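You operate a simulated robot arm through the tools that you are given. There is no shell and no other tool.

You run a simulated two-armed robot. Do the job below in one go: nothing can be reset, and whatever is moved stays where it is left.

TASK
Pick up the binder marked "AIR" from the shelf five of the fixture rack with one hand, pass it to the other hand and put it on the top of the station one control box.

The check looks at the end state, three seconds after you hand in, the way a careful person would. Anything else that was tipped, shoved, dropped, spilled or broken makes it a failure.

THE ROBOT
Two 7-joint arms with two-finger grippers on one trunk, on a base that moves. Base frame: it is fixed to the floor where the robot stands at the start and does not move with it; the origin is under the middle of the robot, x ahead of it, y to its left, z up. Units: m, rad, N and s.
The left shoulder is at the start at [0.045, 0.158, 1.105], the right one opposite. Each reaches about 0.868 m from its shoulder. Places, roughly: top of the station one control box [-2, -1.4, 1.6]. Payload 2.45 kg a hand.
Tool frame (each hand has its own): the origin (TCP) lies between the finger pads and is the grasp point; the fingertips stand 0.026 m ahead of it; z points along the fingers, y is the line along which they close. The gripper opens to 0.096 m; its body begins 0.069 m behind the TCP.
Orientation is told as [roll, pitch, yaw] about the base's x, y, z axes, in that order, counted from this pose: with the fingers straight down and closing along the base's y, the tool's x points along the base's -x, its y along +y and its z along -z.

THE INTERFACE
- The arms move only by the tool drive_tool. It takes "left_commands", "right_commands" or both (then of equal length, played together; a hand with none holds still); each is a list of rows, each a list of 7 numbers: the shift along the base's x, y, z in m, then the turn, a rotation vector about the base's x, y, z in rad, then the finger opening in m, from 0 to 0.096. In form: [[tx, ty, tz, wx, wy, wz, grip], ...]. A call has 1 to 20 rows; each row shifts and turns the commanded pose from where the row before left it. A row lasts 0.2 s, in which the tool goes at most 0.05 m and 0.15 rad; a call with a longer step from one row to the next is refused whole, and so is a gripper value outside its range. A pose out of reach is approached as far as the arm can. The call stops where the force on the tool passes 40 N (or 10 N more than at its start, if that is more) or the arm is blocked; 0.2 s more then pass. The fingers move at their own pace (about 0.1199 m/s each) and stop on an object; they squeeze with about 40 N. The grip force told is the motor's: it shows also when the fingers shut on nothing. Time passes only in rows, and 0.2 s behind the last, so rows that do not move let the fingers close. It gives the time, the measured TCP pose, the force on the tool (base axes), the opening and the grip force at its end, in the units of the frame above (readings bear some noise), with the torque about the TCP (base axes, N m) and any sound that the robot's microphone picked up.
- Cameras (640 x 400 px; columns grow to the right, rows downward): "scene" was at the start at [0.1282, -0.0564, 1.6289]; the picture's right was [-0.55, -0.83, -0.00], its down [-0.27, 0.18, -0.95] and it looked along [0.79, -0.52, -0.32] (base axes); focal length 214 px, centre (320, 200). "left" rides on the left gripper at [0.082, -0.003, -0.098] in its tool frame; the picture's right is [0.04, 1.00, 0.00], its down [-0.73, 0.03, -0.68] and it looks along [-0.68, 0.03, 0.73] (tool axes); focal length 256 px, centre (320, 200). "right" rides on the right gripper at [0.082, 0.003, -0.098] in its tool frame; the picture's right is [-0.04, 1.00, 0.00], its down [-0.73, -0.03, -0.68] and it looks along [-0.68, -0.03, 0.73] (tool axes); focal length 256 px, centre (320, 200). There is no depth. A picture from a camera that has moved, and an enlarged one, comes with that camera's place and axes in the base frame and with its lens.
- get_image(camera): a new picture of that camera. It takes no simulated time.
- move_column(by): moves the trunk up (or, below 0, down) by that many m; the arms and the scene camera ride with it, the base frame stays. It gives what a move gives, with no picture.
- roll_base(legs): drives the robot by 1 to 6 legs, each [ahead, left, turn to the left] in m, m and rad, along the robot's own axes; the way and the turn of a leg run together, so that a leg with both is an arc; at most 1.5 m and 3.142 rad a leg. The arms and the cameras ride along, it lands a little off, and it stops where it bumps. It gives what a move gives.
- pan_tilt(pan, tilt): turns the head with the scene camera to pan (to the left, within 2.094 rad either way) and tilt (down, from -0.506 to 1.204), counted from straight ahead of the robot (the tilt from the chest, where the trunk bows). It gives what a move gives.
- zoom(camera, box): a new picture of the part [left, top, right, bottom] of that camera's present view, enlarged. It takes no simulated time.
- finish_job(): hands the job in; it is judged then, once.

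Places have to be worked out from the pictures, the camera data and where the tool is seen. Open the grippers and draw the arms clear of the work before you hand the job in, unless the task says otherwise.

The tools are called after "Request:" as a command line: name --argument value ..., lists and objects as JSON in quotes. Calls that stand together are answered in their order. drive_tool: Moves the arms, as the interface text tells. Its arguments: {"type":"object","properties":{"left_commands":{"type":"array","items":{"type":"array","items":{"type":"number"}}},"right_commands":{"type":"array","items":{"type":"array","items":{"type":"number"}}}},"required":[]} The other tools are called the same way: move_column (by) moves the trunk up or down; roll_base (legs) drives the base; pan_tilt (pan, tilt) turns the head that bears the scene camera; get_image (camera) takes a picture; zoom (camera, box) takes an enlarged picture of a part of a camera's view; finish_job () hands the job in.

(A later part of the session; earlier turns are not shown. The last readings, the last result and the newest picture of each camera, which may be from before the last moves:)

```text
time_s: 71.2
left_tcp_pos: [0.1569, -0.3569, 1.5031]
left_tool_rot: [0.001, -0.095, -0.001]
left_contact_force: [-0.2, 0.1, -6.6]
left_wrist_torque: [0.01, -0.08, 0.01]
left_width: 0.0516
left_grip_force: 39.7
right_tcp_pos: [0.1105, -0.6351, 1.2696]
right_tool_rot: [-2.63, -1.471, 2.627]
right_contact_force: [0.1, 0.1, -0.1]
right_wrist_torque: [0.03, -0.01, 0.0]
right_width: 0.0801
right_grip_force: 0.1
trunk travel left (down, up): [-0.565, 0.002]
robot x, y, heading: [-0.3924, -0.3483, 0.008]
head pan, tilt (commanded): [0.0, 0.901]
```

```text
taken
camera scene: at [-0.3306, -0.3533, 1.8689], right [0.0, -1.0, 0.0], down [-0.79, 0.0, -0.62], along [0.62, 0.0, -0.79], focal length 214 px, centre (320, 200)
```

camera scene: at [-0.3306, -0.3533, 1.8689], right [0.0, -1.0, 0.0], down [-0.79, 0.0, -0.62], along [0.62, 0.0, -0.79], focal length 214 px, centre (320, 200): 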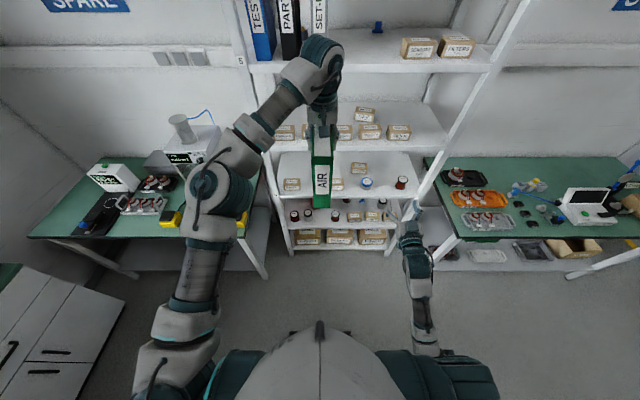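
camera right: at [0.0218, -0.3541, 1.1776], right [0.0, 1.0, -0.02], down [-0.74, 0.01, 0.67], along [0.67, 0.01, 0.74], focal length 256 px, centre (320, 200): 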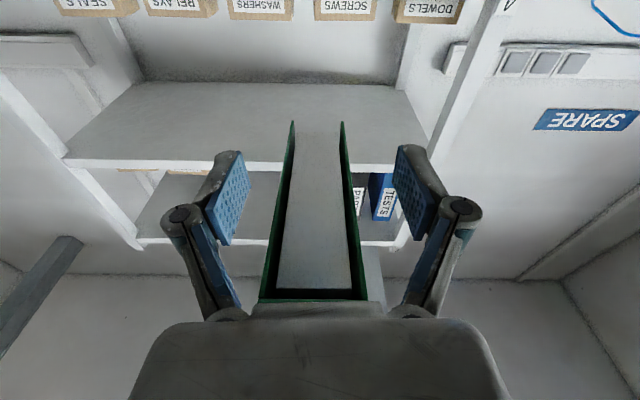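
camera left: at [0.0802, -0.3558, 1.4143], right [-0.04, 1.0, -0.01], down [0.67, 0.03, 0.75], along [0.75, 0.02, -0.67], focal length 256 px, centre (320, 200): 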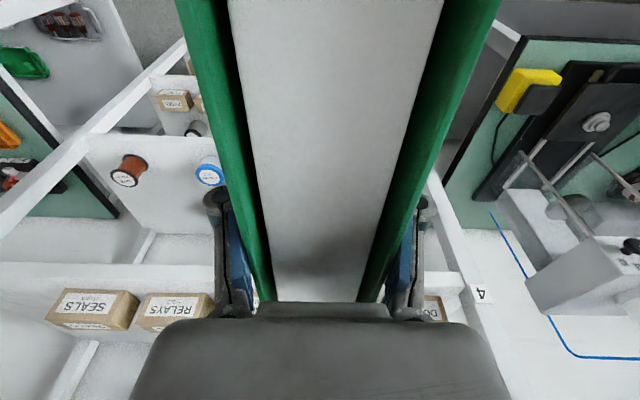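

Clear. Now I pitch the right hand back to fingers-down and draw it in toward the robot's right side, so that it won't stick out in front when I approach the control box.

Request:
drive_tool --right_commands '[[-0.005, -0.01, 0.0, 0, 0.139, 0, 0.08], [-0.01, -0.01, -0.005, 0, 0.139, 0, 0.08], [-0.015, -0.01, -0.012, 0, 0.139, 0, 0.08], [-0.015, -0.01, -0.012, 0, 0.139, 0, 0.08], [-0.015, -0.01, -0.012, 0, 0.139, 0, 0.08], [-0.015, -0.01, -0.012, 0, 0.139, 0, 0.06], [-0.015, -0.01, -0.012, 0, 0.139, 0, 0.05], [-0.015, -0.01, -0.012, 0, 0.139, 0, 0.04], [-0.015, -0.01, -0.012, 0, 0.139, 0, 0.03], [-0.015, -0.01, -0.012, 0, 0.139, 0, 0.02], [-0.015, -0.01, -0.012, 0, 0.139, 0, 0.02], [-0.015, -0.01, -0.012, 0, 0.139, 0, 0.02], [0, 0, 0, 0, 0, 0, 0.02]]'

Request:
get_image --camera "scene"

```text
time_s: 74.0
left_tcp_pos: [0.1562, -0.356, 1.5036]
left_tool_rot: [0.001, -0.096, -0.002]
left_contact_force: [0.0, -0.5, -6.5]
left_wrist_torque: [-0.01, -0.03, -0.01]
left_width: 0.0517
left_grip_force: 39.9
right_tcp_pos: [-0.0524, -0.7552, 1.14]
right_tool_rot: [-0.002, 0.012, 0.05]
right_contact_force: [0.5, -1.2, 0.6]
right_wrist_torque: [-0.02, -0.01, 0.0]
right_width: 0.0201
right_grip_force: 0.1
trunk travel left (down, up): [-0.565, 0.002]
robot x, y, heading: [-0.3921, -0.3505, 0.003]
head pan, tilt (commanded): [0.0, 0.901]
```

```text
taken
camera scene: at [-0.3303, -0.3537, 1.8689], right [0.0, -1.0, 0.0], down [-0.79, 0.0, -0.62], along [0.62, 0.0, -0.79], focal length 214 px, centre (320, 200)
```

scene: 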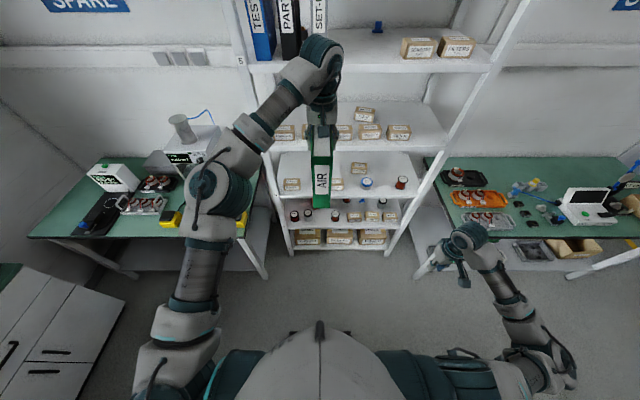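

Right is fingers-down. I tuck it further back 0.15 m.

Request:
drive_tool --right_commands '[[-0.02, 0, -0.01, 0, 0, 0, 0.02], [-0.03, 0, -0.015, 0, 0, 0, 0.02], [-0.03, 0, -0.015, 0, 0, 0, 0.02], [-0.03, 0, -0.015, 0, 0, 0, 0.02], [-0.03, 0, -0.015, 0, 0, 0, 0.02], [-0.02, 0, -0.01, 0, 0, 0, 0.02], [0, 0, 0, 0, 0, 0, 0.02]]'

Request:
pan_tilt --pan -2.09 --tilt 0.35

Request:
get_image --camera "scene"

Request:
zoom --camera "scene" --box '[320, 0, 560, 150]'

```text
time_s: 75.6
left_tcp_pos: [0.1574, -0.3554, 1.5021]
left_tool_rot: [-0.002, -0.096, -0.001]
left_contact_force: [1.7, -0.4, -6.1]
left_wrist_torque: [0.0, -0.06, 0.02]
left_width: 0.0517
left_grip_force: 40.1
right_tcp_pos: [-0.2116, -0.7517, 1.0643]
right_tool_rot: [-0.004, 0.009, 0.049]
right_contact_force: [0.3, -0.4, -0.2]
right_wrist_torque: [0.0, 0.01, -0.01]
right_width: 0.0203
right_grip_force: 0.0
trunk travel left (down, up): [-0.565, 0.002]
robot x, y, heading: [-0.3895, -0.3486, 0.006]
head pan, tilt (commanded): [0.0, 0.901]
```

```text
time_s: 77.6
left_tcp_pos: [0.1566, -0.3563, 1.5034]
left_tool_rot: [-0.002, -0.096, -0.002]
left_contact_force: [0.5, 0.3, -6.4]
left_wrist_torque: [-0.01, -0.06, 0.0]
left_width: 0.0518
left_grip_force: 40.4
right_tcp_pos: [-0.212, -0.7516, 1.0627]
right_tool_rot: [-0.002, 0.009, 0.049]
right_contact_force: [-0.8, 0.0, 1.0]
right_wrist_torque: [0.0, -0.01, 0.01]
right_width: 0.0197
right_grip_force: 0.1
trunk travel left (down, up): [-0.565, 0.002]
robot x, y, heading: [-0.3938, -0.3497, 0.0]
head pan, tilt (commanded): [-2.089, 0.351]
```

```text
taken
camera scene: at [-0.4535, -0.4344, 1.9167], right [-0.87, 0.49, 0.0], down [0.17, 0.3, -0.94], along [-0.46, -0.82, -0.34], focal length 214 px, centre (320, 200)
```

scene: 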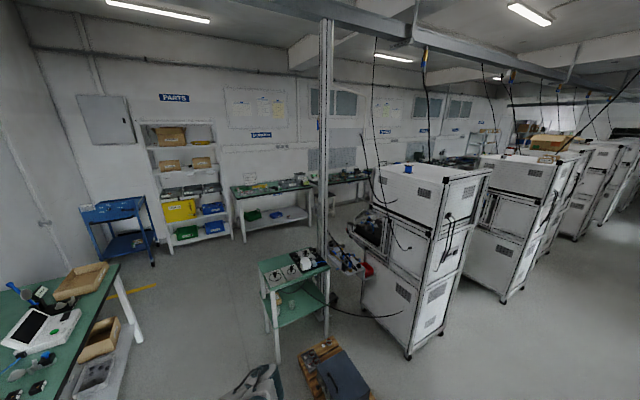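

```text
2.67 times, centred on (440, 75) of scene
camera zoom: at [-0.4535, -0.4344, 1.9167], right [-0.87, 0.49, 0.0], down [0.17, 0.3, -0.94], along [-0.46, -0.82, -0.34], focal length 572 px, centre (0, 533)
```

zoom: 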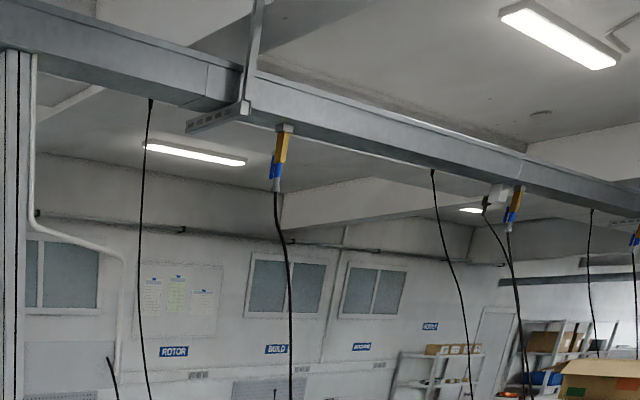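

The first station's control box with the blue spool is in view at right. Zooming in on its top.

Request:
zoom --camera "scene" --box '[345, 140, 505, 240]'

Request:
zoom --camera "scene" --box '[200, 200, 520, 400]'

```text
4.00 times, centred on (425, 190) of scene
camera zoom: at [-0.4535, -0.4344, 1.9167], right [-0.87, 0.49, 0.0], down [0.17, 0.3, -0.94], along [-0.46, -0.82, -0.34], focal length 858 px, centre (-100, 240)
```

zoom: 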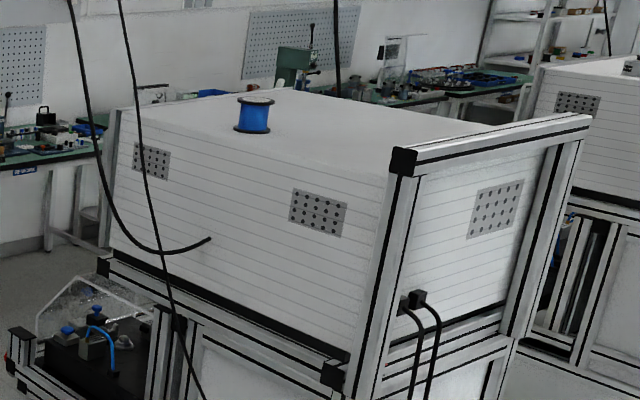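

```text
2.00 times, centred on (360, 300) of scene
camera zoom: at [-0.4535, -0.4344, 1.9167], right [-0.87, 0.49, 0.0], down [0.17, 0.3, -0.94], along [-0.46, -0.82, -0.34], focal length 429 px, centre (240, 0)
```

zoom: 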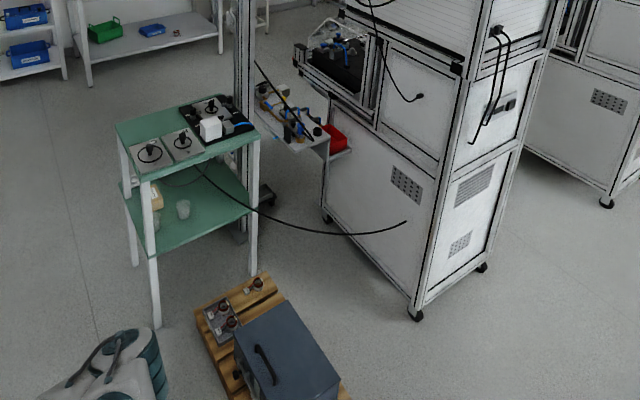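

The box top appears to be roughly x∈[−2.25,−1.65], y∈[−1.66,−1.12], z≈1.58, with the spool near x≈−1.71, y≈−1.40 and cables on its +x side; the +y side looks free to approach. I check the corridor on the other side (the table behind-left) before driving.

Request:
pan_tilt --pan 2.09 --tilt 0.5

Request:
get_image --camera "scene"

Request:
pan_tilt --pan -2.09 --tilt 0.8

Request:
get_image --camera "scene"

```text
time_s: 81.0
left_tcp_pos: [0.1567, -0.357, 1.503]
left_tool_rot: [-0.004, -0.097, -0.002]
left_contact_force: [-0.6, 0.5, -5.8]
left_wrist_torque: [0.0, -0.11, 0.03]
left_width: 0.0515
left_grip_force: 39.6
right_tcp_pos: [-0.2112, -0.7518, 1.0636]
right_tool_rot: [0.0, 0.009, 0.05]
right_contact_force: [-0.3, 0.2, -0.7]
right_wrist_torque: [-0.03, 0.0, 0.01]
right_width: 0.0199
right_grip_force: 0.0
trunk travel left (down, up): [-0.565, 0.002]
robot x, y, heading: [-0.3929, -0.348, -0.004]
head pan, tilt (commanded): [2.089, 0.499]
```

```text
taken
camera scene: at [-0.4529, -0.2742, 1.9034], right [0.87, 0.5, 0.0], down [0.24, -0.41, -0.88], along [-0.44, 0.76, -0.48], focal length 214 px, centre (320, 200)
```

scene: 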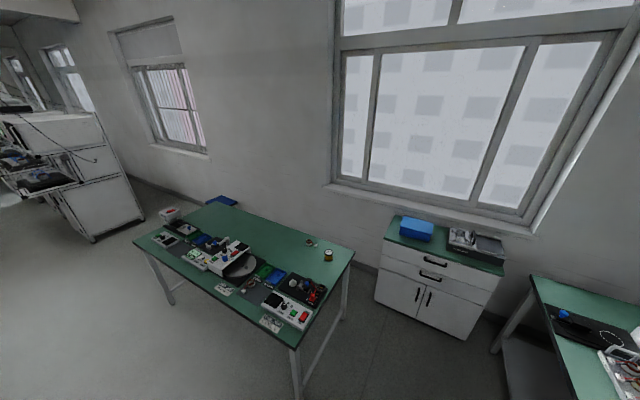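

```text
time_s: 84.4
left_tcp_pos: [0.1571, -0.3558, 1.5027]
left_tool_rot: [-0.001, -0.096, -0.002]
left_contact_force: [-0.2, 0.4, -5.6]
left_wrist_torque: [-0.03, -0.05, -0.01]
left_width: 0.0515
left_grip_force: 39.4
right_tcp_pos: [-0.2112, -0.752, 1.0639]
right_tool_rot: [-0.001, 0.01, 0.051]
right_contact_force: [0.0, 0.4, 0.3]
right_wrist_torque: [0.0, 0.03, -0.01]
right_width: 0.02
right_grip_force: 0.0
trunk travel left (down, up): [-0.565, 0.002]
robot x, y, heading: [-0.3954, -0.3445, 0.002]
head pan, tilt (commanded): [-2.089, 0.799]
```

```text
taken
camera scene: at [-0.4476, -0.4235, 1.877], right [-0.87, 0.49, 0.0], down [0.35, 0.63, -0.7], along [-0.35, -0.6, -0.72], focal length 214 px, centre (320, 200)
```

scene: 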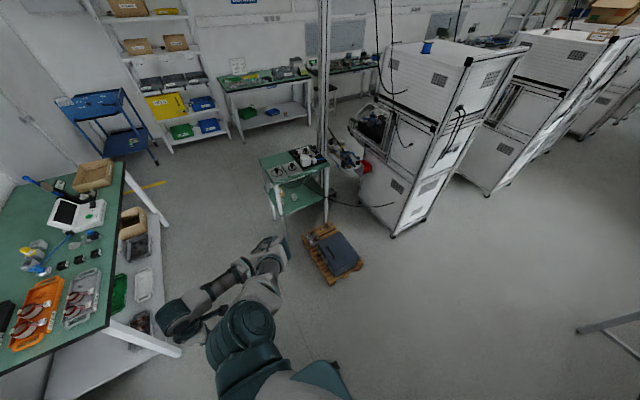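

The corridor between the table edge (y≈0.11) and station one's +y face (y≈−1.12) is about 1.2 m and free. I drive back along it at y≈−0.4 with the binder held, in two legs.

Request:
roll_base --legs '[[-0.85, -0.03, 0], [-0.75, -0.03, 0]]'

Request:
pan_tilt --pan -1.571 --tilt 0.4

Request:
get_image --camera "scene"

```text
time_s: 92.6
left_tcp_pos: [-1.4356, -0.4215, 1.5021]
left_tool_rot: [0.0, -0.095, -0.025]
left_contact_force: [-0.4, -0.5, -5.2]
left_wrist_torque: [0.03, -0.07, 0.01]
left_width: 0.0519
left_grip_force: 40.0
right_tcp_pos: [-1.8154, -0.8079, 1.0636]
right_tool_rot: [-0.003, 0.012, 0.026]
right_contact_force: [0.3, -0.2, 0.0]
right_wrist_torque: [-0.03, 0.0, 0.0]
right_width: 0.0201
right_grip_force: 0.0
trunk travel left (down, up): [-0.565, 0.002]
robot x, y, heading: [-1.9868, -0.3981, -0.022]
head pan, tilt (commanded): [-2.089, 0.799]
```

```text
time_s: 93.5
left_tcp_pos: [-1.4409, -0.4189, 1.5054]
left_tool_rot: [-0.001, -0.101, -0.024]
left_contact_force: [0.1, 0.4, -5.5]
left_wrist_torque: [0.01, -0.07, 0.02]
left_width: 0.0517
left_grip_force: 39.8
right_tcp_pos: [-1.8193, -0.8064, 1.0658]
right_tool_rot: [-0.004, 0.006, 0.028]
right_contact_force: [0.2, -0.3, 0.4]
right_wrist_torque: [-0.01, -0.02, -0.01]
right_width: 0.0201
right_grip_force: 0.2
trunk travel left (down, up): [-0.565, 0.002]
robot x, y, heading: [-1.9904, -0.3945, -0.019]
head pan, tilt (commanded): [-1.571, 0.4]
```

```text
taken
camera scene: at [-2.006, -0.4984, 1.9118], right [-1.0, 0.02, 0.0], down [0.01, 0.39, -0.92], along [-0.02, -0.92, -0.39], focal length 214 px, centre (320, 200)
```

scene: 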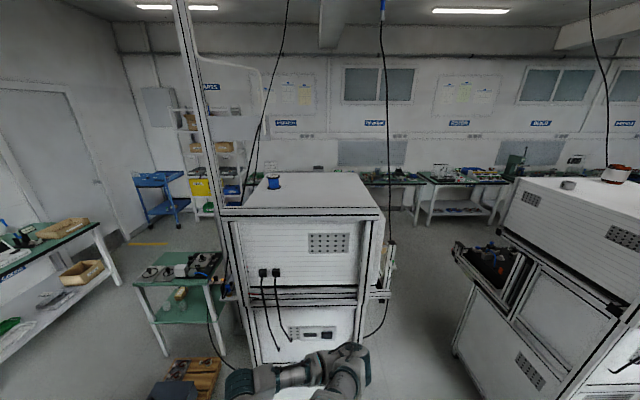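

I now face station one's box from the +y side. Zooming on its top, the frame bar at its edge, the spool and hanging cables.

Request:
zoom --camera "scene" --box '[205, 140, 405, 265]'

Request:
zoom --camera "scene" --box '[210, 165, 310, 230]'

Request:
zoom --camera "scene" --box '[300, 165, 400, 230]'

```text
3.20 times, centred on (305, 202) of scene
camera zoom: at [-2.006, -0.4984, 1.9118], right [-1.0, 0.02, 0.0], down [0.01, 0.39, -0.92], along [-0.02, -0.92, -0.39], focal length 686 px, centre (368, 192)
```

zoom: 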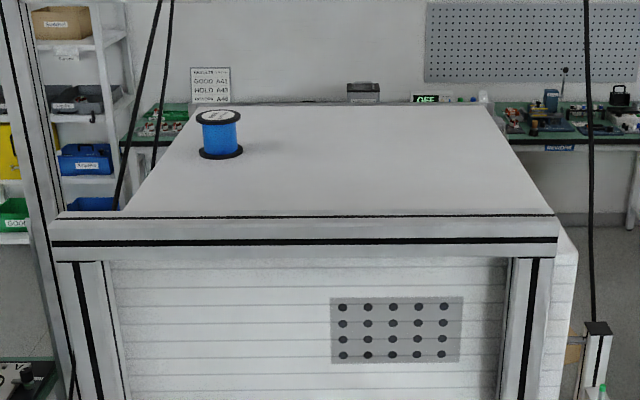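

```text
6.15 times, centred on (260, 198) of scene
camera zoom: at [-2.006, -0.4984, 1.9118], right [-1.0, 0.02, 0.0], down [0.01, 0.39, -0.92], along [-0.02, -0.92, -0.39], focal length 1320 px, centre (689, 215)
```

zoom: 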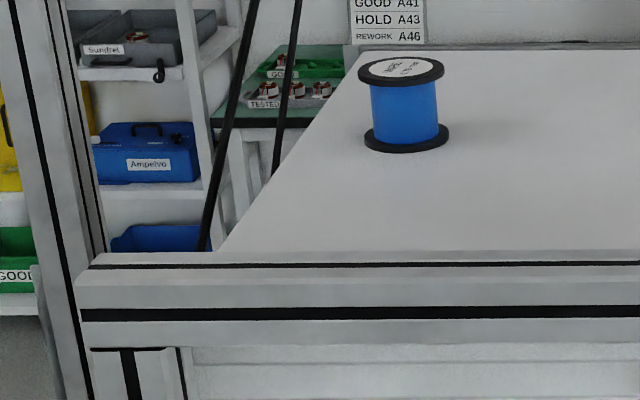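

```text
6.15 times, centred on (350, 198) of scene
camera zoom: at [-2.006, -0.4984, 1.9118], right [-1.0, 0.02, 0.0], down [0.01, 0.39, -0.92], along [-0.02, -0.92, -0.39], focal length 1320 px, centre (135, 215)
```

zoom: 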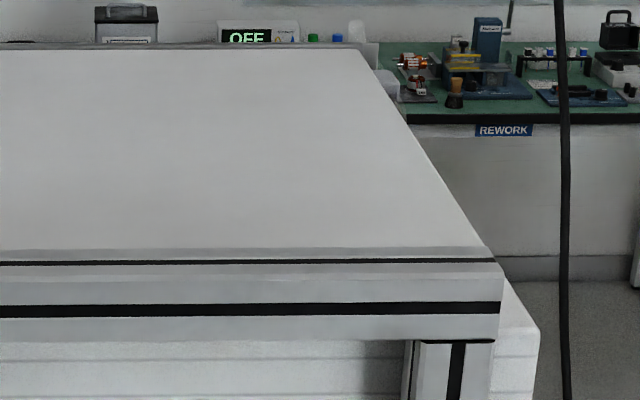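

Triangulating the spool from two views gives the box top at z≈1.56, with the surface x∈[−2.25,−1.715], y∈[−1.77,−1.27], an extrusion bar along y≈−1.24…−1.27, and the spool at (−1.805,−1.47). I turn the robot right to face −y in place here (0.65 m sweep is free).

Request:
roll_base --legs '[[0, 0, -0.775], [0, 0, -0.775]]'

Request:
pan_tilt --pan 0.0 --tilt 0.45

Request:
get_image --camera "scene"

```text
time_s: 97.9
left_tcp_pos: [-1.9784, -0.9501, 1.505]
left_tool_rot: [-0.007, -0.099, -1.554]
left_contact_force: [1.1, -0.9, -6.1]
left_wrist_torque: [0.0, 0.02, -0.04]
left_width: 0.0518
left_grip_force: 39.9
right_tcp_pos: [-2.3836, -0.5866, 1.0675]
right_tool_rot: [-0.009, 0.007, -1.505]
right_contact_force: [-0.9, -0.5, -0.1]
right_wrist_torque: [0.04, -0.02, 0.0]
right_width: 0.02
right_grip_force: 0.0
trunk travel left (down, up): [-0.565, 0.002]
robot x, y, heading: [-1.9864, -0.4007, -1.557]
head pan, tilt (commanded): [-1.571, 0.4]
```

```text
time_s: 99.6
left_tcp_pos: [-1.9857, -0.9468, 1.5053]
left_tool_rot: [-0.004, -0.1, -1.555]
left_contact_force: [-0.5, 0.3, -6.0]
left_wrist_torque: [-0.05, 0.03, 0.0]
left_width: 0.0518
left_grip_force: 40.2
right_tcp_pos: [-2.3877, -0.5838, 1.0654]
right_tool_rot: [-0.005, 0.004, -1.504]
right_contact_force: [-0.8, -0.1, 0.3]
right_wrist_torque: [0.02, 0.03, 0.02]
right_width: 0.0201
right_grip_force: 0.1
trunk travel left (down, up): [-0.565, 0.002]
robot x, y, heading: [-1.9891, -0.3978, -1.553]
head pan, tilt (commanded): [0.0, 0.45]
```

```text
taken
camera scene: at [-1.9944, -0.477, 1.9072], right [-1.0, -0.02, 0.0], down [0.0, 0.44, -0.9], along [0.02, -0.9, -0.44], focal length 214 px, centre (320, 200)
```

scene: 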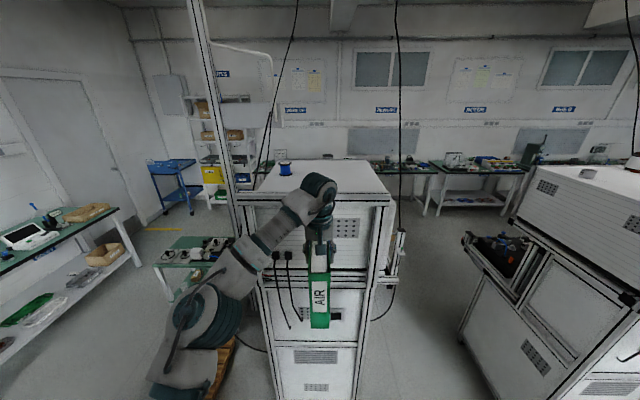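

Facing the box now. I rotate the left hand so its fingers come forward, raising to z≈1.70; first half, then check for slip in the grip.

Request:
drive_tool --left_commands '[[0, 0, 0.018, -0.1, -0.0016, 0, 0.03], [0, 0, 0.018, -0.1337, -0.002, 0, 0.03], [0, 0, 0.018, -0.1337, -0.002, 0, 0.03], [0, 0, 0.018, -0.1337, -0.002, 0, 0.03], [0, 0, 0.018, -0.1337, -0.002, 0, 0.03], [0, 0, 0.018, -0.1337, -0.002, 0, 0.03], [0, 0, 0, 0, 0, 0, 0.03]]'

Request:
get_image --camera "left"

Request:
get_image --camera "scene"

```text
time_s: 101.2
left_tcp_pos: [-1.9825, -0.9413, 1.6161]
left_tool_rot: [-0.006, -0.871, -1.555]
left_contact_force: [-0.6, 15.5, -6.2]
left_wrist_torque: [1.66, 0.05, -0.43]
left_width: 0.0518
left_grip_force: 40.0
right_tcp_pos: [-2.3871, -0.5816, 1.0666]
right_tool_rot: [-0.008, 0.001, -1.506]
right_contact_force: [-0.6, 0.9, -0.3]
right_wrist_torque: [-0.03, 0.02, 0.0]
right_width: 0.02
right_grip_force: 0.0
trunk travel left (down, up): [-0.565, 0.002]
robot x, y, heading: [-1.9892, -0.3995, -1.546]
head pan, tilt (commanded): [0.0, 0.45]
```

```text
taken
camera left: at [-1.9886, -0.8123, 1.6185], right [1.0, 0.04, -0.03], down [0.03, 0.05, 1.0], along [0.04, -1.0, 0.05], focal length 256 px, centre (320, 200)
```

left: 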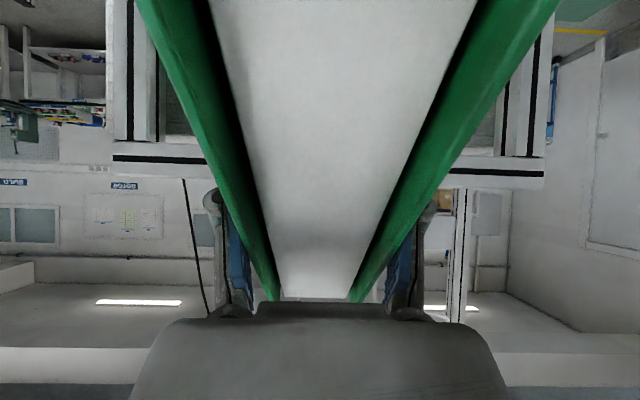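

```text
taken
camera scene: at [-1.9902, -0.4675, 1.9076], right [-1.0, -0.02, 0.0], down [-0.01, 0.43, -0.9], along [0.02, -0.9, -0.43], focal length 214 px, centre (320, 200)
```

scene: 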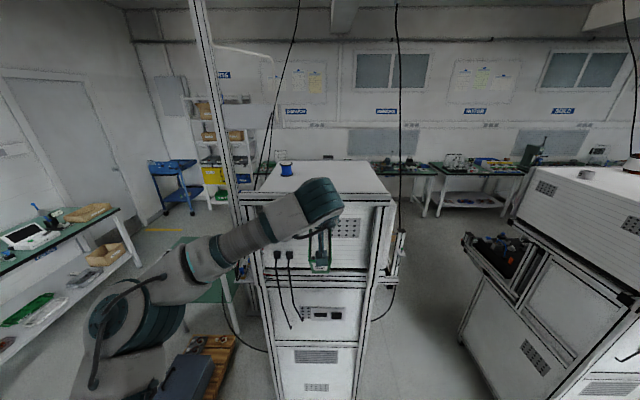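

The force shows 15 N pushing back (+y) on the binder at z≈1.52: it touches something ahead, probably the box's bar, nearer than I figured. I retreat the left hand at once by 6 cm and re-measure.

Request:
drive_tool --left_commands '[[0, 0.01, 0, 0, 0, 0, 0.03], [0, 0.02, 0, 0, 0, 0, 0.03], [0, 0.03, 0, 0, 0, 0, 0.03], [0, 0, 0, 0, 0, 0, 0.03]]'

Request:
get_image --camera "left"

Request:
zoom --camera "scene" --box '[220, 150, 420, 290]'

```text
time_s: 102.2
left_tcp_pos: [-1.984, -0.8889, 1.6128]
left_tool_rot: [-0.005, -0.865, -1.554]
left_contact_force: [1.1, 0.3, -5.4]
left_wrist_torque: [0.19, 0.02, -0.03]
left_width: 0.0518
left_grip_force: 39.6
right_tcp_pos: [-2.3869, -0.5839, 1.0669]
right_tool_rot: [-0.007, 0.006, -1.505]
right_contact_force: [-0.4, -0.3, 0.3]
right_wrist_torque: [-0.01, 0.0, 0.03]
right_width: 0.0198
right_grip_force: 0.1
trunk travel left (down, up): [-0.565, 0.002]
robot x, y, heading: [-1.9868, -0.397, -1.554]
head pan, tilt (commanded): [0.0, 0.45]
```

```text
taken
camera left: at [-1.9888, -0.7596, 1.6152], right [1.0, 0.04, -0.03], down [0.03, 0.04, 1.0], along [0.04, -1.0, 0.04], focal length 256 px, centre (320, 200)
```

left: 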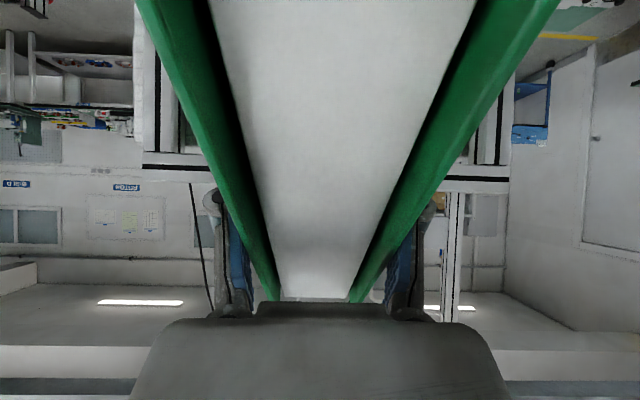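

```text
2.86 times, centred on (320, 220) of scene
camera zoom: at [-1.9896, -0.4766, 1.9072], right [-1.0, -0.02, 0.0], down [-0.01, 0.44, -0.9], along [0.02, -0.9, -0.44], focal length 613 px, centre (320, 143)
```

zoom: 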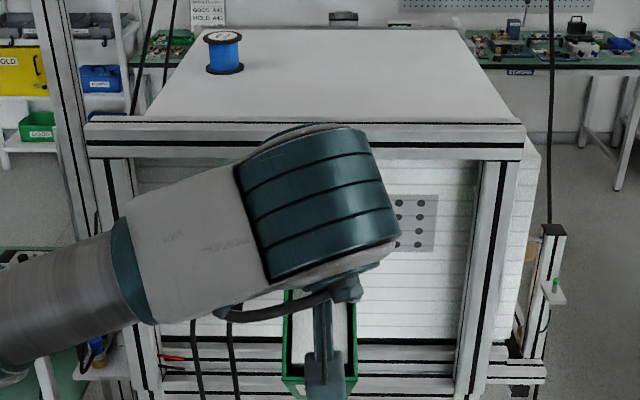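

Contact is relieved (weight only) — the bar front is near y≈−1.11 and z_top≈1.61, matching the given 1.6. The push rotated the binder ~15° within the grip, which pressing the spine gently flat on the box top will undo. First I raise the hand well above box height, slightly back, and level the fingers to ~0.2 rad nose-down.

Request:
drive_tool --left_commands '[[0, 0.01, 0.02, 0, 0, 0, 0.03], [0, 0.01, 0.035, 0, 0, 0, 0.03], [0, 0.01, 0.035, 0, 0, 0, 0.03], [0, 0.01, 0.035, 0, 0, 0, 0.03], [0, 0, 0.035, 0, 0, 0, 0.03], [0, 0, 0.03, 0, 0, 0, 0.03], [0, 0, 0.02, -0.1, -0.0016, 0, 0.03], [0, 0, 0.01, -0.13, -0.002, 0, 0.03], [0, 0, 0, -0.13, -0.002, 0, 0.03], [0, 0, 0, -0.13, -0.002, 0, 0.03], [0, 0, 0, 0, 0, 0, 0.03]]'

Request:
get_image --camera "left"

Request:
get_image --camera "scene"

```text
time_s: 104.6
left_tcp_pos: [-1.9842, -0.8463, 1.8336]
left_tool_rot: [-0.002, -1.361, -1.559]
left_contact_force: [0.3, 0.4, -5.6]
left_wrist_torque: [0.33, 0.01, -0.04]
left_width: 0.0515
left_grip_force: 40.0
right_tcp_pos: [-2.386, -0.5843, 1.0663]
right_tool_rot: [-0.007, 0.004, -1.504]
right_contact_force: [-0.8, 0.2, -0.1]
right_wrist_torque: [0.0, 0.0, -0.01]
right_width: 0.02
right_grip_force: 0.1
trunk travel left (down, up): [-0.565, 0.002]
robot x, y, heading: [-1.9878, -0.4004, -1.551]
head pan, tilt (commanded): [0.0, 0.45]
```

```text
taken
camera left: at [-1.9894, -0.7325, 1.7761], right [1.0, 0.02, -0.04], down [0.02, 0.51, 0.86], along [0.04, -0.86, 0.51], focal length 256 px, centre (320, 200)
```

left: 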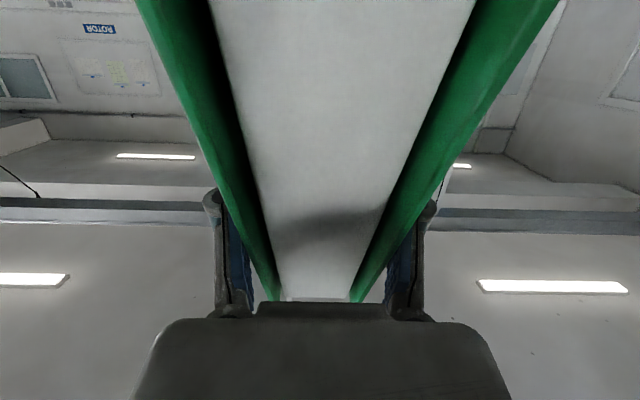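

```text
taken
camera scene: at [-1.9898, -0.475, 1.9073], right [-1.0, -0.02, 0.0], down [-0.01, 0.44, -0.9], along [0.02, -0.9, -0.44], focal length 214 px, centre (320, 200)
```

scene: 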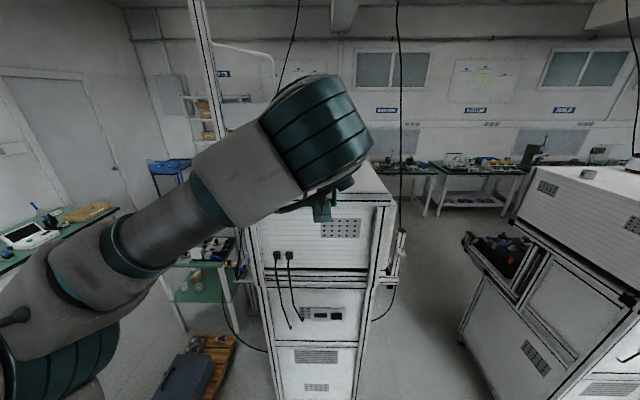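

The binder is held as before and clear. Let me measure its actual tilt in the grip from the hand camera.

Request:
zoom --camera "left" --box '[120, 0, 580, 310]'

```text
1.29 times, centred on (350, 155) of left
camera zoom: at [-1.9894, -0.7325, 1.7761], right [1.0, 0.02, -0.04], down [0.02, 0.51, 0.86], along [0.04, -0.86, 0.51], focal length 330 px, centre (281, 258)
```

zoom: 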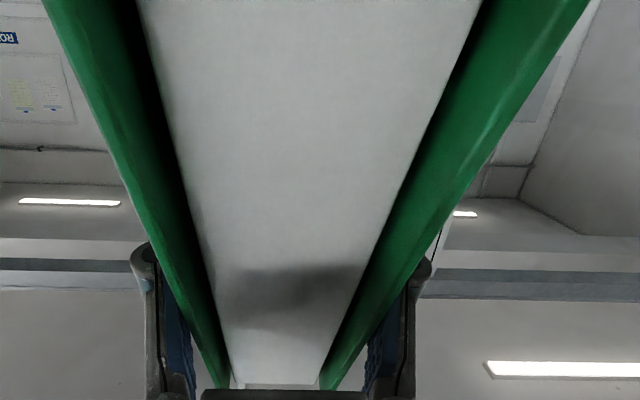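

The tilt in the grip is only ~0.1–0.18 rad. I shift the hand 0.1 m left relative to the robot and the robot 0.11 m right, so that the head sees past the wrist, then check before moving ahead.

Request:
drive_tool --left_commands '[[0.03, 0, 0, 0, 0, 0, 0.03], [0.035, 0, 0, 0, 0, 0, 0.03], [0.035, 0, 0, 0, 0, 0, 0.03], [0, 0, 0, 0, 0, 0, 0.03]]'

Request:
roll_base --legs '[[0, -0.13, -0.018]]'

Request:
get_image --camera "scene"

```text
time_s: 105.6
left_tcp_pos: [-1.8779, -0.847, 1.8336]
left_tool_rot: [-0.018, -1.358, -1.545]
left_contact_force: [0.9, 0.9, -6.7]
left_wrist_torque: [0.37, -0.01, -0.01]
left_width: 0.052
left_grip_force: 40.0
right_tcp_pos: [-2.383, -0.5835, 1.0676]
right_tool_rot: [-0.009, 0.006, -1.506]
right_contact_force: [0.3, -0.5, 0.4]
right_wrist_torque: [0.0, -0.03, 0.02]
right_width: 0.0199
right_grip_force: 0.0
trunk travel left (down, up): [-0.565, 0.002]
robot x, y, heading: [-1.9926, -0.4004, -1.559]
head pan, tilt (commanded): [0.0, 0.45]
```

```text
time_s: 106.9
left_tcp_pos: [-1.956, -0.85, 1.831]
left_tool_rot: [-0.164, -1.355, -1.417]
left_contact_force: [3.2, -1.2, -3.8]
left_wrist_torque: [0.5, 0.04, -0.03]
left_width: 0.0515
left_grip_force: 40.2
right_tcp_pos: [-2.485, -0.5785, 1.0756]
right_tool_rot: [-0.04, 0.013, -1.536]
right_contact_force: [1.8, -1.6, 0.3]
right_wrist_torque: [0.08, 0.09, -0.02]
right_width: 0.02
right_grip_force: 0.0
trunk travel left (down, up): [-0.565, 0.002]
robot x, y, heading: [-2.1116, -0.4039, -1.575]
head pan, tilt (commanded): [0.0, 0.45]
```

```text
taken
camera scene: at [-2.0811, -0.4757, 1.9071], right [-1.0, 0.0, 0.02], down [-0.01, 0.44, -0.9], along [-0.01, -0.9, -0.44], focal length 214 px, centre (320, 200)
```

scene: 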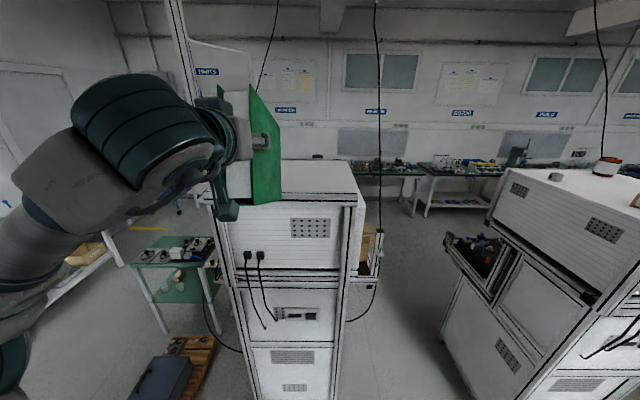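

The trunk still sways from the sideways move; I let it settle and look again.

Request:
drive_tool --left_commands '[[0, 0, 0, 0, 0, 0, 0.03], [0, 0, 0, 0, 0, 0, 0.03], [0, 0, 0, 0, 0, 0, 0.03], [0, 0, 0, 0, 0, 0, 0.03], [0, 0, 0, 0, 0, 0, 0.03]]'

Request:
pan_tilt --pan 0.15 --tilt 0.35

Request:
get_image --camera "scene"

Request:
zoom --camera "scene" --box '[180, 60, 420, 260]'

```text
time_s: 108.3
left_tcp_pos: [-1.9967, -0.8461, 1.833]
left_tool_rot: [-0.044, -1.359, -1.533]
left_contact_force: [-0.9, 0.2, -6.0]
left_wrist_torque: [0.36, 0.0, 0.03]
left_width: 0.0516
left_grip_force: 40.1
right_tcp_pos: [-2.5039, -0.5761, 1.0682]
right_tool_rot: [-0.011, 0.003, -1.524]
right_contact_force: [0.2, 0.0, -0.4]
right_wrist_torque: [-0.07, -0.02, -0.01]
right_width: 0.0198
right_grip_force: 0.1
trunk travel left (down, up): [-0.565, 0.002]
robot x, y, heading: [-2.1056, -0.402, -1.574]
head pan, tilt (commanded): [0.0, 0.45]
stopped in row 5 (left hand): the arm was blocked; the commanded pose is now the measured one
```

```text
time_s: 109.0
left_tcp_pos: [-1.9253, -0.8486, 1.832]
left_tool_rot: [-0.223, -1.352, -1.351]
left_contact_force: [3.8, -1.4, -4.6]
left_wrist_torque: [0.44, 0.0, -0.05]
left_width: 0.0517
left_grip_force: 40.1
right_tcp_pos: [-2.4632, -0.5783, 1.0795]
right_tool_rot: [-0.044, 0.007, -1.525]
right_contact_force: [1.6, -0.5, 0.9]
right_wrist_torque: [0.06, 0.1, 0.0]
right_width: 0.0199
right_grip_force: 0.2
trunk travel left (down, up): [-0.565, 0.002]
robot x, y, heading: [-2.0965, -0.3999, -1.572]
head pan, tilt (commanded): [0.15, 0.351]
```

```text
taken
camera scene: at [-2.0356, -0.4772, 1.9156], right [-0.99, -0.15, 0.02], down [-0.07, 0.34, -0.94], along [0.13, -0.93, -0.35], focal length 214 px, centre (320, 200)
```

scene: 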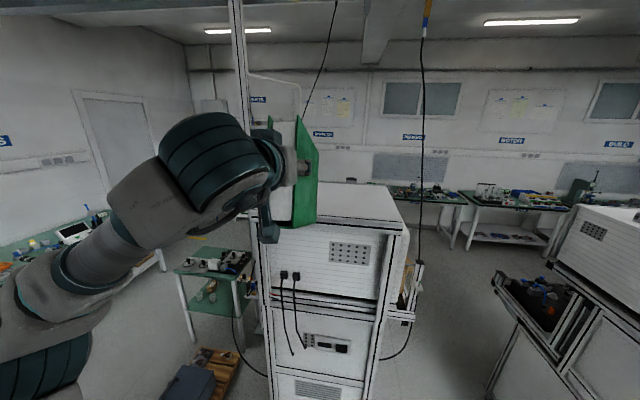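

```text
2.00 times, centred on (300, 160) of scene
camera zoom: at [-2.0356, -0.4772, 1.9156], right [-0.99, -0.15, 0.02], down [-0.07, 0.34, -0.94], along [0.13, -0.93, -0.35], focal length 429 px, centre (360, 280)
```

zoom: 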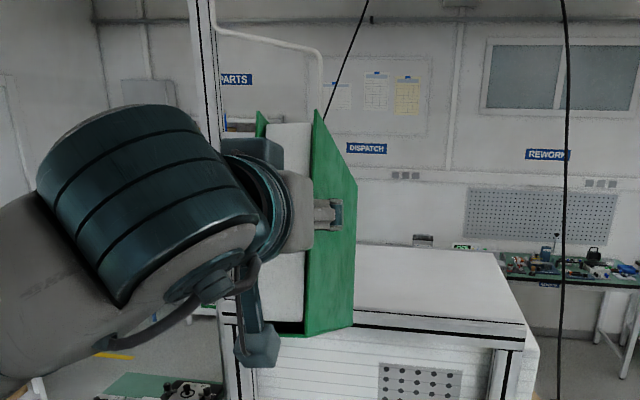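

The body is rocking sideways (TCP x swings between −1.997 and −1.925). I wait in short steps and watch whether it damps out.

Request:
drive_tool --left_commands '[[0, 0, 0, 0, 0, 0, 0.03], [0, 0, 0, 0, 0, 0, 0.03]]'

Request:
drive_tool --left_commands '[[0, 0, 0, 0, 0, 0, 0.03], [0, 0, 0, 0, 0, 0, 0.03]]'

Request:
drive_tool --left_commands '[[0, 0, 0, 0, 0, 0, 0.03], [0, 0, 0, 0, 0, 0, 0.03]]'

Request:
drive_tool --left_commands '[[0, 0, 0, 0, 0, 0, 0.03], [0, 0, 0, 0, 0, 0, 0.03]]'

```text
time_s: 109.8
left_tcp_pos: [-1.9687, -0.8473, 1.8332]
left_tool_rot: [-0.119, -1.357, -1.457]
left_contact_force: [1.0, 0.3, -5.9]
left_wrist_torque: [0.35, 0.02, -0.03]
left_width: 0.0518
left_grip_force: 40.2
right_tcp_pos: [-2.5106, -0.5753, 1.0625]
right_tool_rot: [-0.032, 0.049, -1.588]
right_contact_force: [-0.5, 0.5, 0.1]
right_wrist_torque: [0.01, -0.01, -0.01]
right_width: 0.0198
right_grip_force: 0.1
trunk travel left (down, up): [-0.565, 0.002]
robot x, y, heading: [-2.1091, -0.4069, -1.573]
head pan, tilt (commanded): [0.15, 0.351]
stopped in row 2 (left hand): the arm was blocked; the commanded pose is now the measured one
```

```text
time_s: 110.6
left_tcp_pos: [-2.0529, -0.8441, 1.8371]
left_tool_rot: [0.085, -1.358, -1.67]
left_contact_force: [-2.8, 1.6, -5.6]
left_wrist_torque: [0.28, -0.03, 0.05]
left_width: 0.0514
left_grip_force: 39.9
right_tcp_pos: [-2.5471, -0.5726, 1.0582]
right_tool_rot: [0.006, 0.017, -1.552]
right_contact_force: [0.4, 0.9, -0.5]
right_wrist_torque: [-0.07, 0.01, -0.01]
right_width: 0.0199
right_grip_force: 0.0
trunk travel left (down, up): [-0.565, 0.002]
robot x, y, heading: [-2.1246, -0.3965, -1.576]
head pan, tilt (commanded): [0.15, 0.351]
stopped in row 2 (left hand): the arm was blocked; the commanded pose is now the measured one
```

```text
time_s: 111.4
left_tcp_pos: [-2.0455, -0.8433, 1.8383]
left_tool_rot: [0.069, -1.36, -1.648]
left_contact_force: [-1.7, 0.3, -6.1]
left_wrist_torque: [0.31, -0.02, 0.04]
left_width: 0.0518
left_grip_force: 40.1
right_tcp_pos: [-2.542, -0.5719, 1.0582]
right_tool_rot: [0.005, 0.015, -1.547]
right_contact_force: [-0.2, 0.4, -0.1]
right_wrist_torque: [-0.01, -0.03, -0.01]
right_width: 0.02
right_grip_force: 0.0
trunk travel left (down, up): [-0.565, 0.002]
robot x, y, heading: [-2.1202, -0.4048, -1.573]
head pan, tilt (commanded): [0.15, 0.351]
stopped in row 2 (left hand): the arm was blocked; the commanded pose is now the measured one
```

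```text
time_s: 112.2
left_tcp_pos: [-1.9737, -0.8426, 1.8344]
left_tool_rot: [-0.114, -1.357, -1.464]
left_contact_force: [0.4, 0.3, -6.8]
left_wrist_torque: [0.38, 0.03, 0.03]
left_width: 0.0517
left_grip_force: 40.3
right_tcp_pos: [-2.4958, -0.5737, 1.0735]
right_tool_rot: [-0.026, 0.007, -1.536]
right_contact_force: [-0.3, -0.5, 0.2]
right_wrist_torque: [0.06, -0.03, -0.02]
right_width: 0.02
right_grip_force: 0.1
trunk travel left (down, up): [-0.565, 0.002]
robot x, y, heading: [-2.1083, -0.4041, -1.575]
head pan, tilt (commanded): [0.15, 0.351]
stopped in row 2 (left hand): the arm was blocked; the commanded pose is now the measured one
```

The sway persists, perhaps because my hold commands fight it. I let time pass through small head moves only, without arm commands.

Request:
pan_tilt --pan 0.0 --tilt 0.35

Request:
pan_tilt --pan 0.6 --tilt 0.35

Request:
pan_tilt --pan 0.0 --tilt 0.35

Request:
pan_tilt --pan 0.6 --tilt 0.35

Request:
pan_tilt --pan 0.0 --tilt 0.35

Request:
get_image --camera "scene"

```text
time_s: 112.9
left_tcp_pos: [-1.9816, -0.8433, 1.8355]
left_tool_rot: [-0.089, -1.357, -1.485]
left_contact_force: [1.1, -0.2, -5.8]
left_wrist_torque: [0.36, -0.01, -0.02]
left_width: 0.0517
left_grip_force: 40.3
right_tcp_pos: [-2.5041, -0.5732, 1.0698]
right_tool_rot: [-0.02, 0.017, -1.546]
right_contact_force: [0.6, -0.2, 0.5]
right_wrist_torque: [0.01, 0.05, 0.04]
right_width: 0.02
right_grip_force: 0.0
trunk travel left (down, up): [-0.565, 0.002]
robot x, y, heading: [-2.1047, -0.3988, -1.572]
head pan, tilt (commanded): [0.0, 0.351]
```

```text
time_s: 113.9
left_tcp_pos: [-1.9844, -0.8422, 1.8365]
left_tool_rot: [-0.084, -1.358, -1.493]
left_contact_force: [1.5, -0.3, -5.5]
left_wrist_torque: [0.39, -0.03, -0.03]
left_width: 0.0519
left_grip_force: 39.9
right_tcp_pos: [-2.5056, -0.5739, 1.0681]
right_tool_rot: [-0.02, 0.015, -1.547]
right_contact_force: [-0.4, -0.4, 0.1]
right_wrist_torque: [0.02, -0.01, -0.01]
right_width: 0.0199
right_grip_force: 0.1
trunk travel left (down, up): [-0.565, 0.002]
robot x, y, heading: [-2.1074, -0.4064, -1.575]
head pan, tilt (commanded): [0.6, 0.351]
```

```text
time_s: 114.9
left_tcp_pos: [-1.9888, -0.8425, 1.8367]
left_tool_rot: [-0.073, -1.359, -1.503]
left_contact_force: [0.6, -0.1, -6.7]
left_wrist_torque: [0.35, -0.01, 0.01]
left_width: 0.0518
left_grip_force: 40.1
right_tcp_pos: [-2.5078, -0.5731, 1.0665]
right_tool_rot: [-0.019, 0.019, -1.552]
right_contact_force: [0.1, -1.2, -0.3]
right_wrist_torque: [0.04, -0.02, 0.0]
right_width: 0.02
right_grip_force: 0.0
trunk travel left (down, up): [-0.565, 0.002]
robot x, y, heading: [-2.1097, -0.4003, -1.575]
head pan, tilt (commanded): [0.0, 0.351]
```

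```text
time_s: 115.9
left_tcp_pos: [-1.9915, -0.8422, 1.8372]
left_tool_rot: [-0.065, -1.358, -1.513]
left_contact_force: [0.4, 1.0, -5.1]
left_wrist_torque: [0.4, 0.02, -0.03]
left_width: 0.0518
left_grip_force: 40.2
right_tcp_pos: [-2.5113, -0.5738, 1.065]
right_tool_rot: [-0.017, 0.019, -1.554]
right_contact_force: [-0.2, -0.4, -0.6]
right_wrist_torque: [0.06, -0.01, 0.01]
right_width: 0.0201
right_grip_force: 0.1
trunk travel left (down, up): [-0.565, 0.002]
robot x, y, heading: [-2.1025, -0.4023, -1.575]
head pan, tilt (commanded): [0.6, 0.351]
```

```text
time_s: 116.9
left_tcp_pos: [-1.9955, -0.8438, 1.8368]
left_tool_rot: [-0.052, -1.359, -1.524]
left_contact_force: [0.0, -0.7, -6.5]
left_wrist_torque: [0.35, -0.01, 0.03]
left_width: 0.0517
left_grip_force: 39.6
right_tcp_pos: [-2.5133, -0.5722, 1.0638]
right_tool_rot: [-0.015, 0.022, -1.558]
right_contact_force: [-0.4, 0.2, -0.9]
right_wrist_torque: [0.02, -0.03, 0.0]
right_width: 0.02
right_grip_force: 0.0
trunk travel left (down, up): [-0.565, 0.002]
robot x, y, heading: [-2.1036, -0.399, -1.572]
head pan, tilt (commanded): [0.0, 0.351]
```

```text
taken
camera scene: at [-2.128, -0.4782, 1.9163], right [-1.0, 0.0, -0.01], down [0.01, 0.35, -0.94], along [0.0, -0.94, -0.35], focal length 214 px, centre (320, 200)
```

scene: 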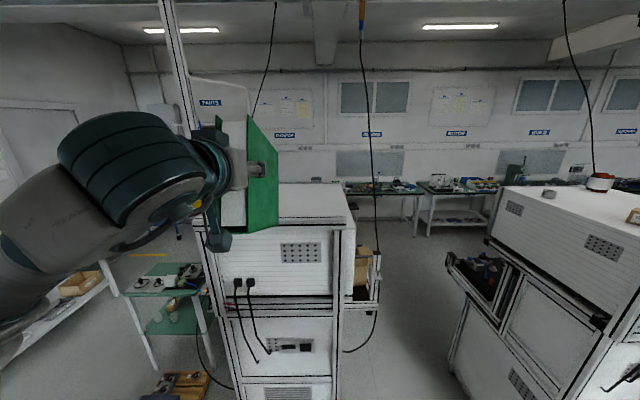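

The sway has died out. I check the left hand's exact axes and the view ahead.

Request:
get_image --camera "left"

Request:
zoom --camera "scene" --box '[160, 90, 400, 290]'

```text
taken
camera left: at [-1.9991, -0.7281, 1.7789], right [1.0, 0.0, -0.05], down [0.04, 0.51, 0.86], along [0.03, -0.86, 0.51], focal length 256 px, centre (320, 200)
```

left: 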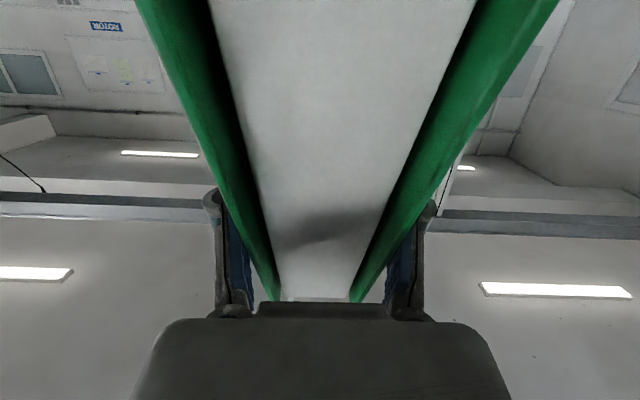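

```text
2.00 times, centred on (280, 190) of scene
camera zoom: at [-2.128, -0.4782, 1.9163], right [-1.0, 0.0, -0.01], down [0.01, 0.35, -0.94], along [0.0, -0.94, -0.35], focal length 429 px, centre (400, 220)
```

zoom: 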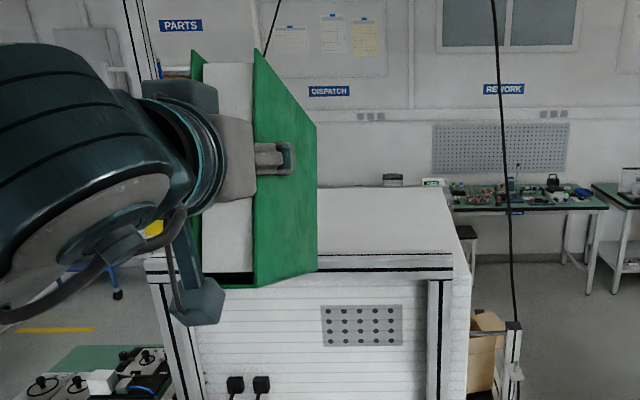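

Hand is level in roll and the binder stands ready above box height (its lowest point ≈1.66 vs surface ≈1.61). I roll ahead 0.2 m in two gentle legs.

Request:
roll_base --legs '[[0.1, 0, 0]]'

Request:
roll_base --legs '[[0.1, 0, 0]]'

Request:
pan_tilt --pan 0.1 --tilt 0.4

Request:
get_image --camera "scene"

Request:
get_image --camera "left"

```text
time_s: 118.0
left_tcp_pos: [-1.9591, -0.924, 1.8402]
left_tool_rot: [-0.156, -1.368, -1.421]
left_contact_force: [2.0, 0.4, -4.3]
left_wrist_torque: [0.46, -0.01, -0.03]
left_width: 0.0519
left_grip_force: 40.1
right_tcp_pos: [-2.4875, -0.6645, 1.0754]
right_tool_rot: [-0.031, 0.003, -1.537]
right_contact_force: [0.4, -0.9, 0.6]
right_wrist_torque: [-0.04, 0.06, 0.01]
right_width: 0.0199
right_grip_force: 0.0
trunk travel left (down, up): [-0.565, 0.002]
robot x, y, heading: [-2.1009, -0.4986, -1.576]
head pan, tilt (commanded): [0.0, 0.351]
```

```text
time_s: 119.2
left_tcp_pos: [-1.9365, -1.0283, 1.8394]
left_tool_rot: [-0.21, -1.364, -1.37]
left_contact_force: [0.8, 0.4, -5.9]
left_wrist_torque: [0.41, 0.05, -0.02]
left_width: 0.0519
left_grip_force: 40.2
right_tcp_pos: [-2.4726, -0.7646, 1.0806]
right_tool_rot: [-0.04, 0.003, -1.537]
right_contact_force: [1.6, 0.7, 1.2]
right_wrist_torque: [-0.05, 0.19, 0.02]
right_width: 0.0199
right_grip_force: 0.1
trunk travel left (down, up): [-0.565, 0.002]
robot x, y, heading: [-2.0988, -0.5978, -1.571]
head pan, tilt (commanded): [0.0, 0.351]
```

```text
time_s: 119.8
left_tcp_pos: [-1.9841, -1.034, 1.8401]
left_tool_rot: [-0.074, -1.365, -1.502]
left_contact_force: [-0.9, 1.2, -5.5]
left_wrist_torque: [0.35, 0.01, -0.02]
left_width: 0.0516
left_grip_force: 39.6
right_tcp_pos: [-2.5079, -0.7675, 1.0629]
right_tool_rot: [-0.014, 0.028, -1.565]
right_contact_force: [0.2, -0.2, -0.5]
right_wrist_torque: [-0.04, -0.04, 0.01]
right_width: 0.0199
right_grip_force: 0.1
trunk travel left (down, up): [-0.565, 0.002]
robot x, y, heading: [-2.1011, -0.6008, -1.573]
head pan, tilt (commanded): [0.099, 0.4]
```

```text
taken
camera scene: at [-2.1179, -0.6711, 1.9121], right [-1.0, -0.1, -0.02], down [-0.02, 0.39, -0.92], along [0.09, -0.92, -0.39], focal length 214 px, centre (320, 200)
```

scene: 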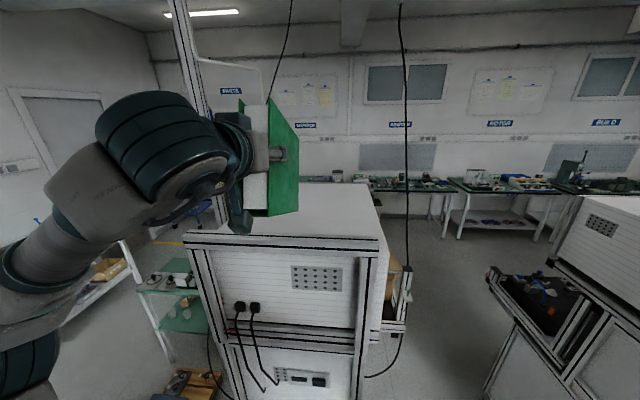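

```text
taken
camera left: at [-1.9887, -0.9207, 1.7821], right [1.0, 0.01, -0.05], down [0.04, 0.51, 0.86], along [0.03, -0.86, 0.51], focal length 256 px, centre (320, 200)
```

left: 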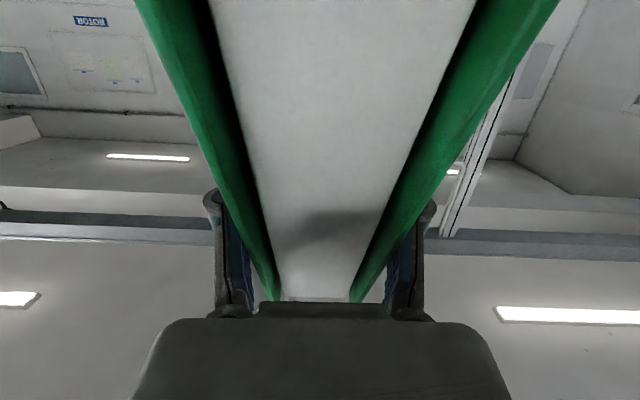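

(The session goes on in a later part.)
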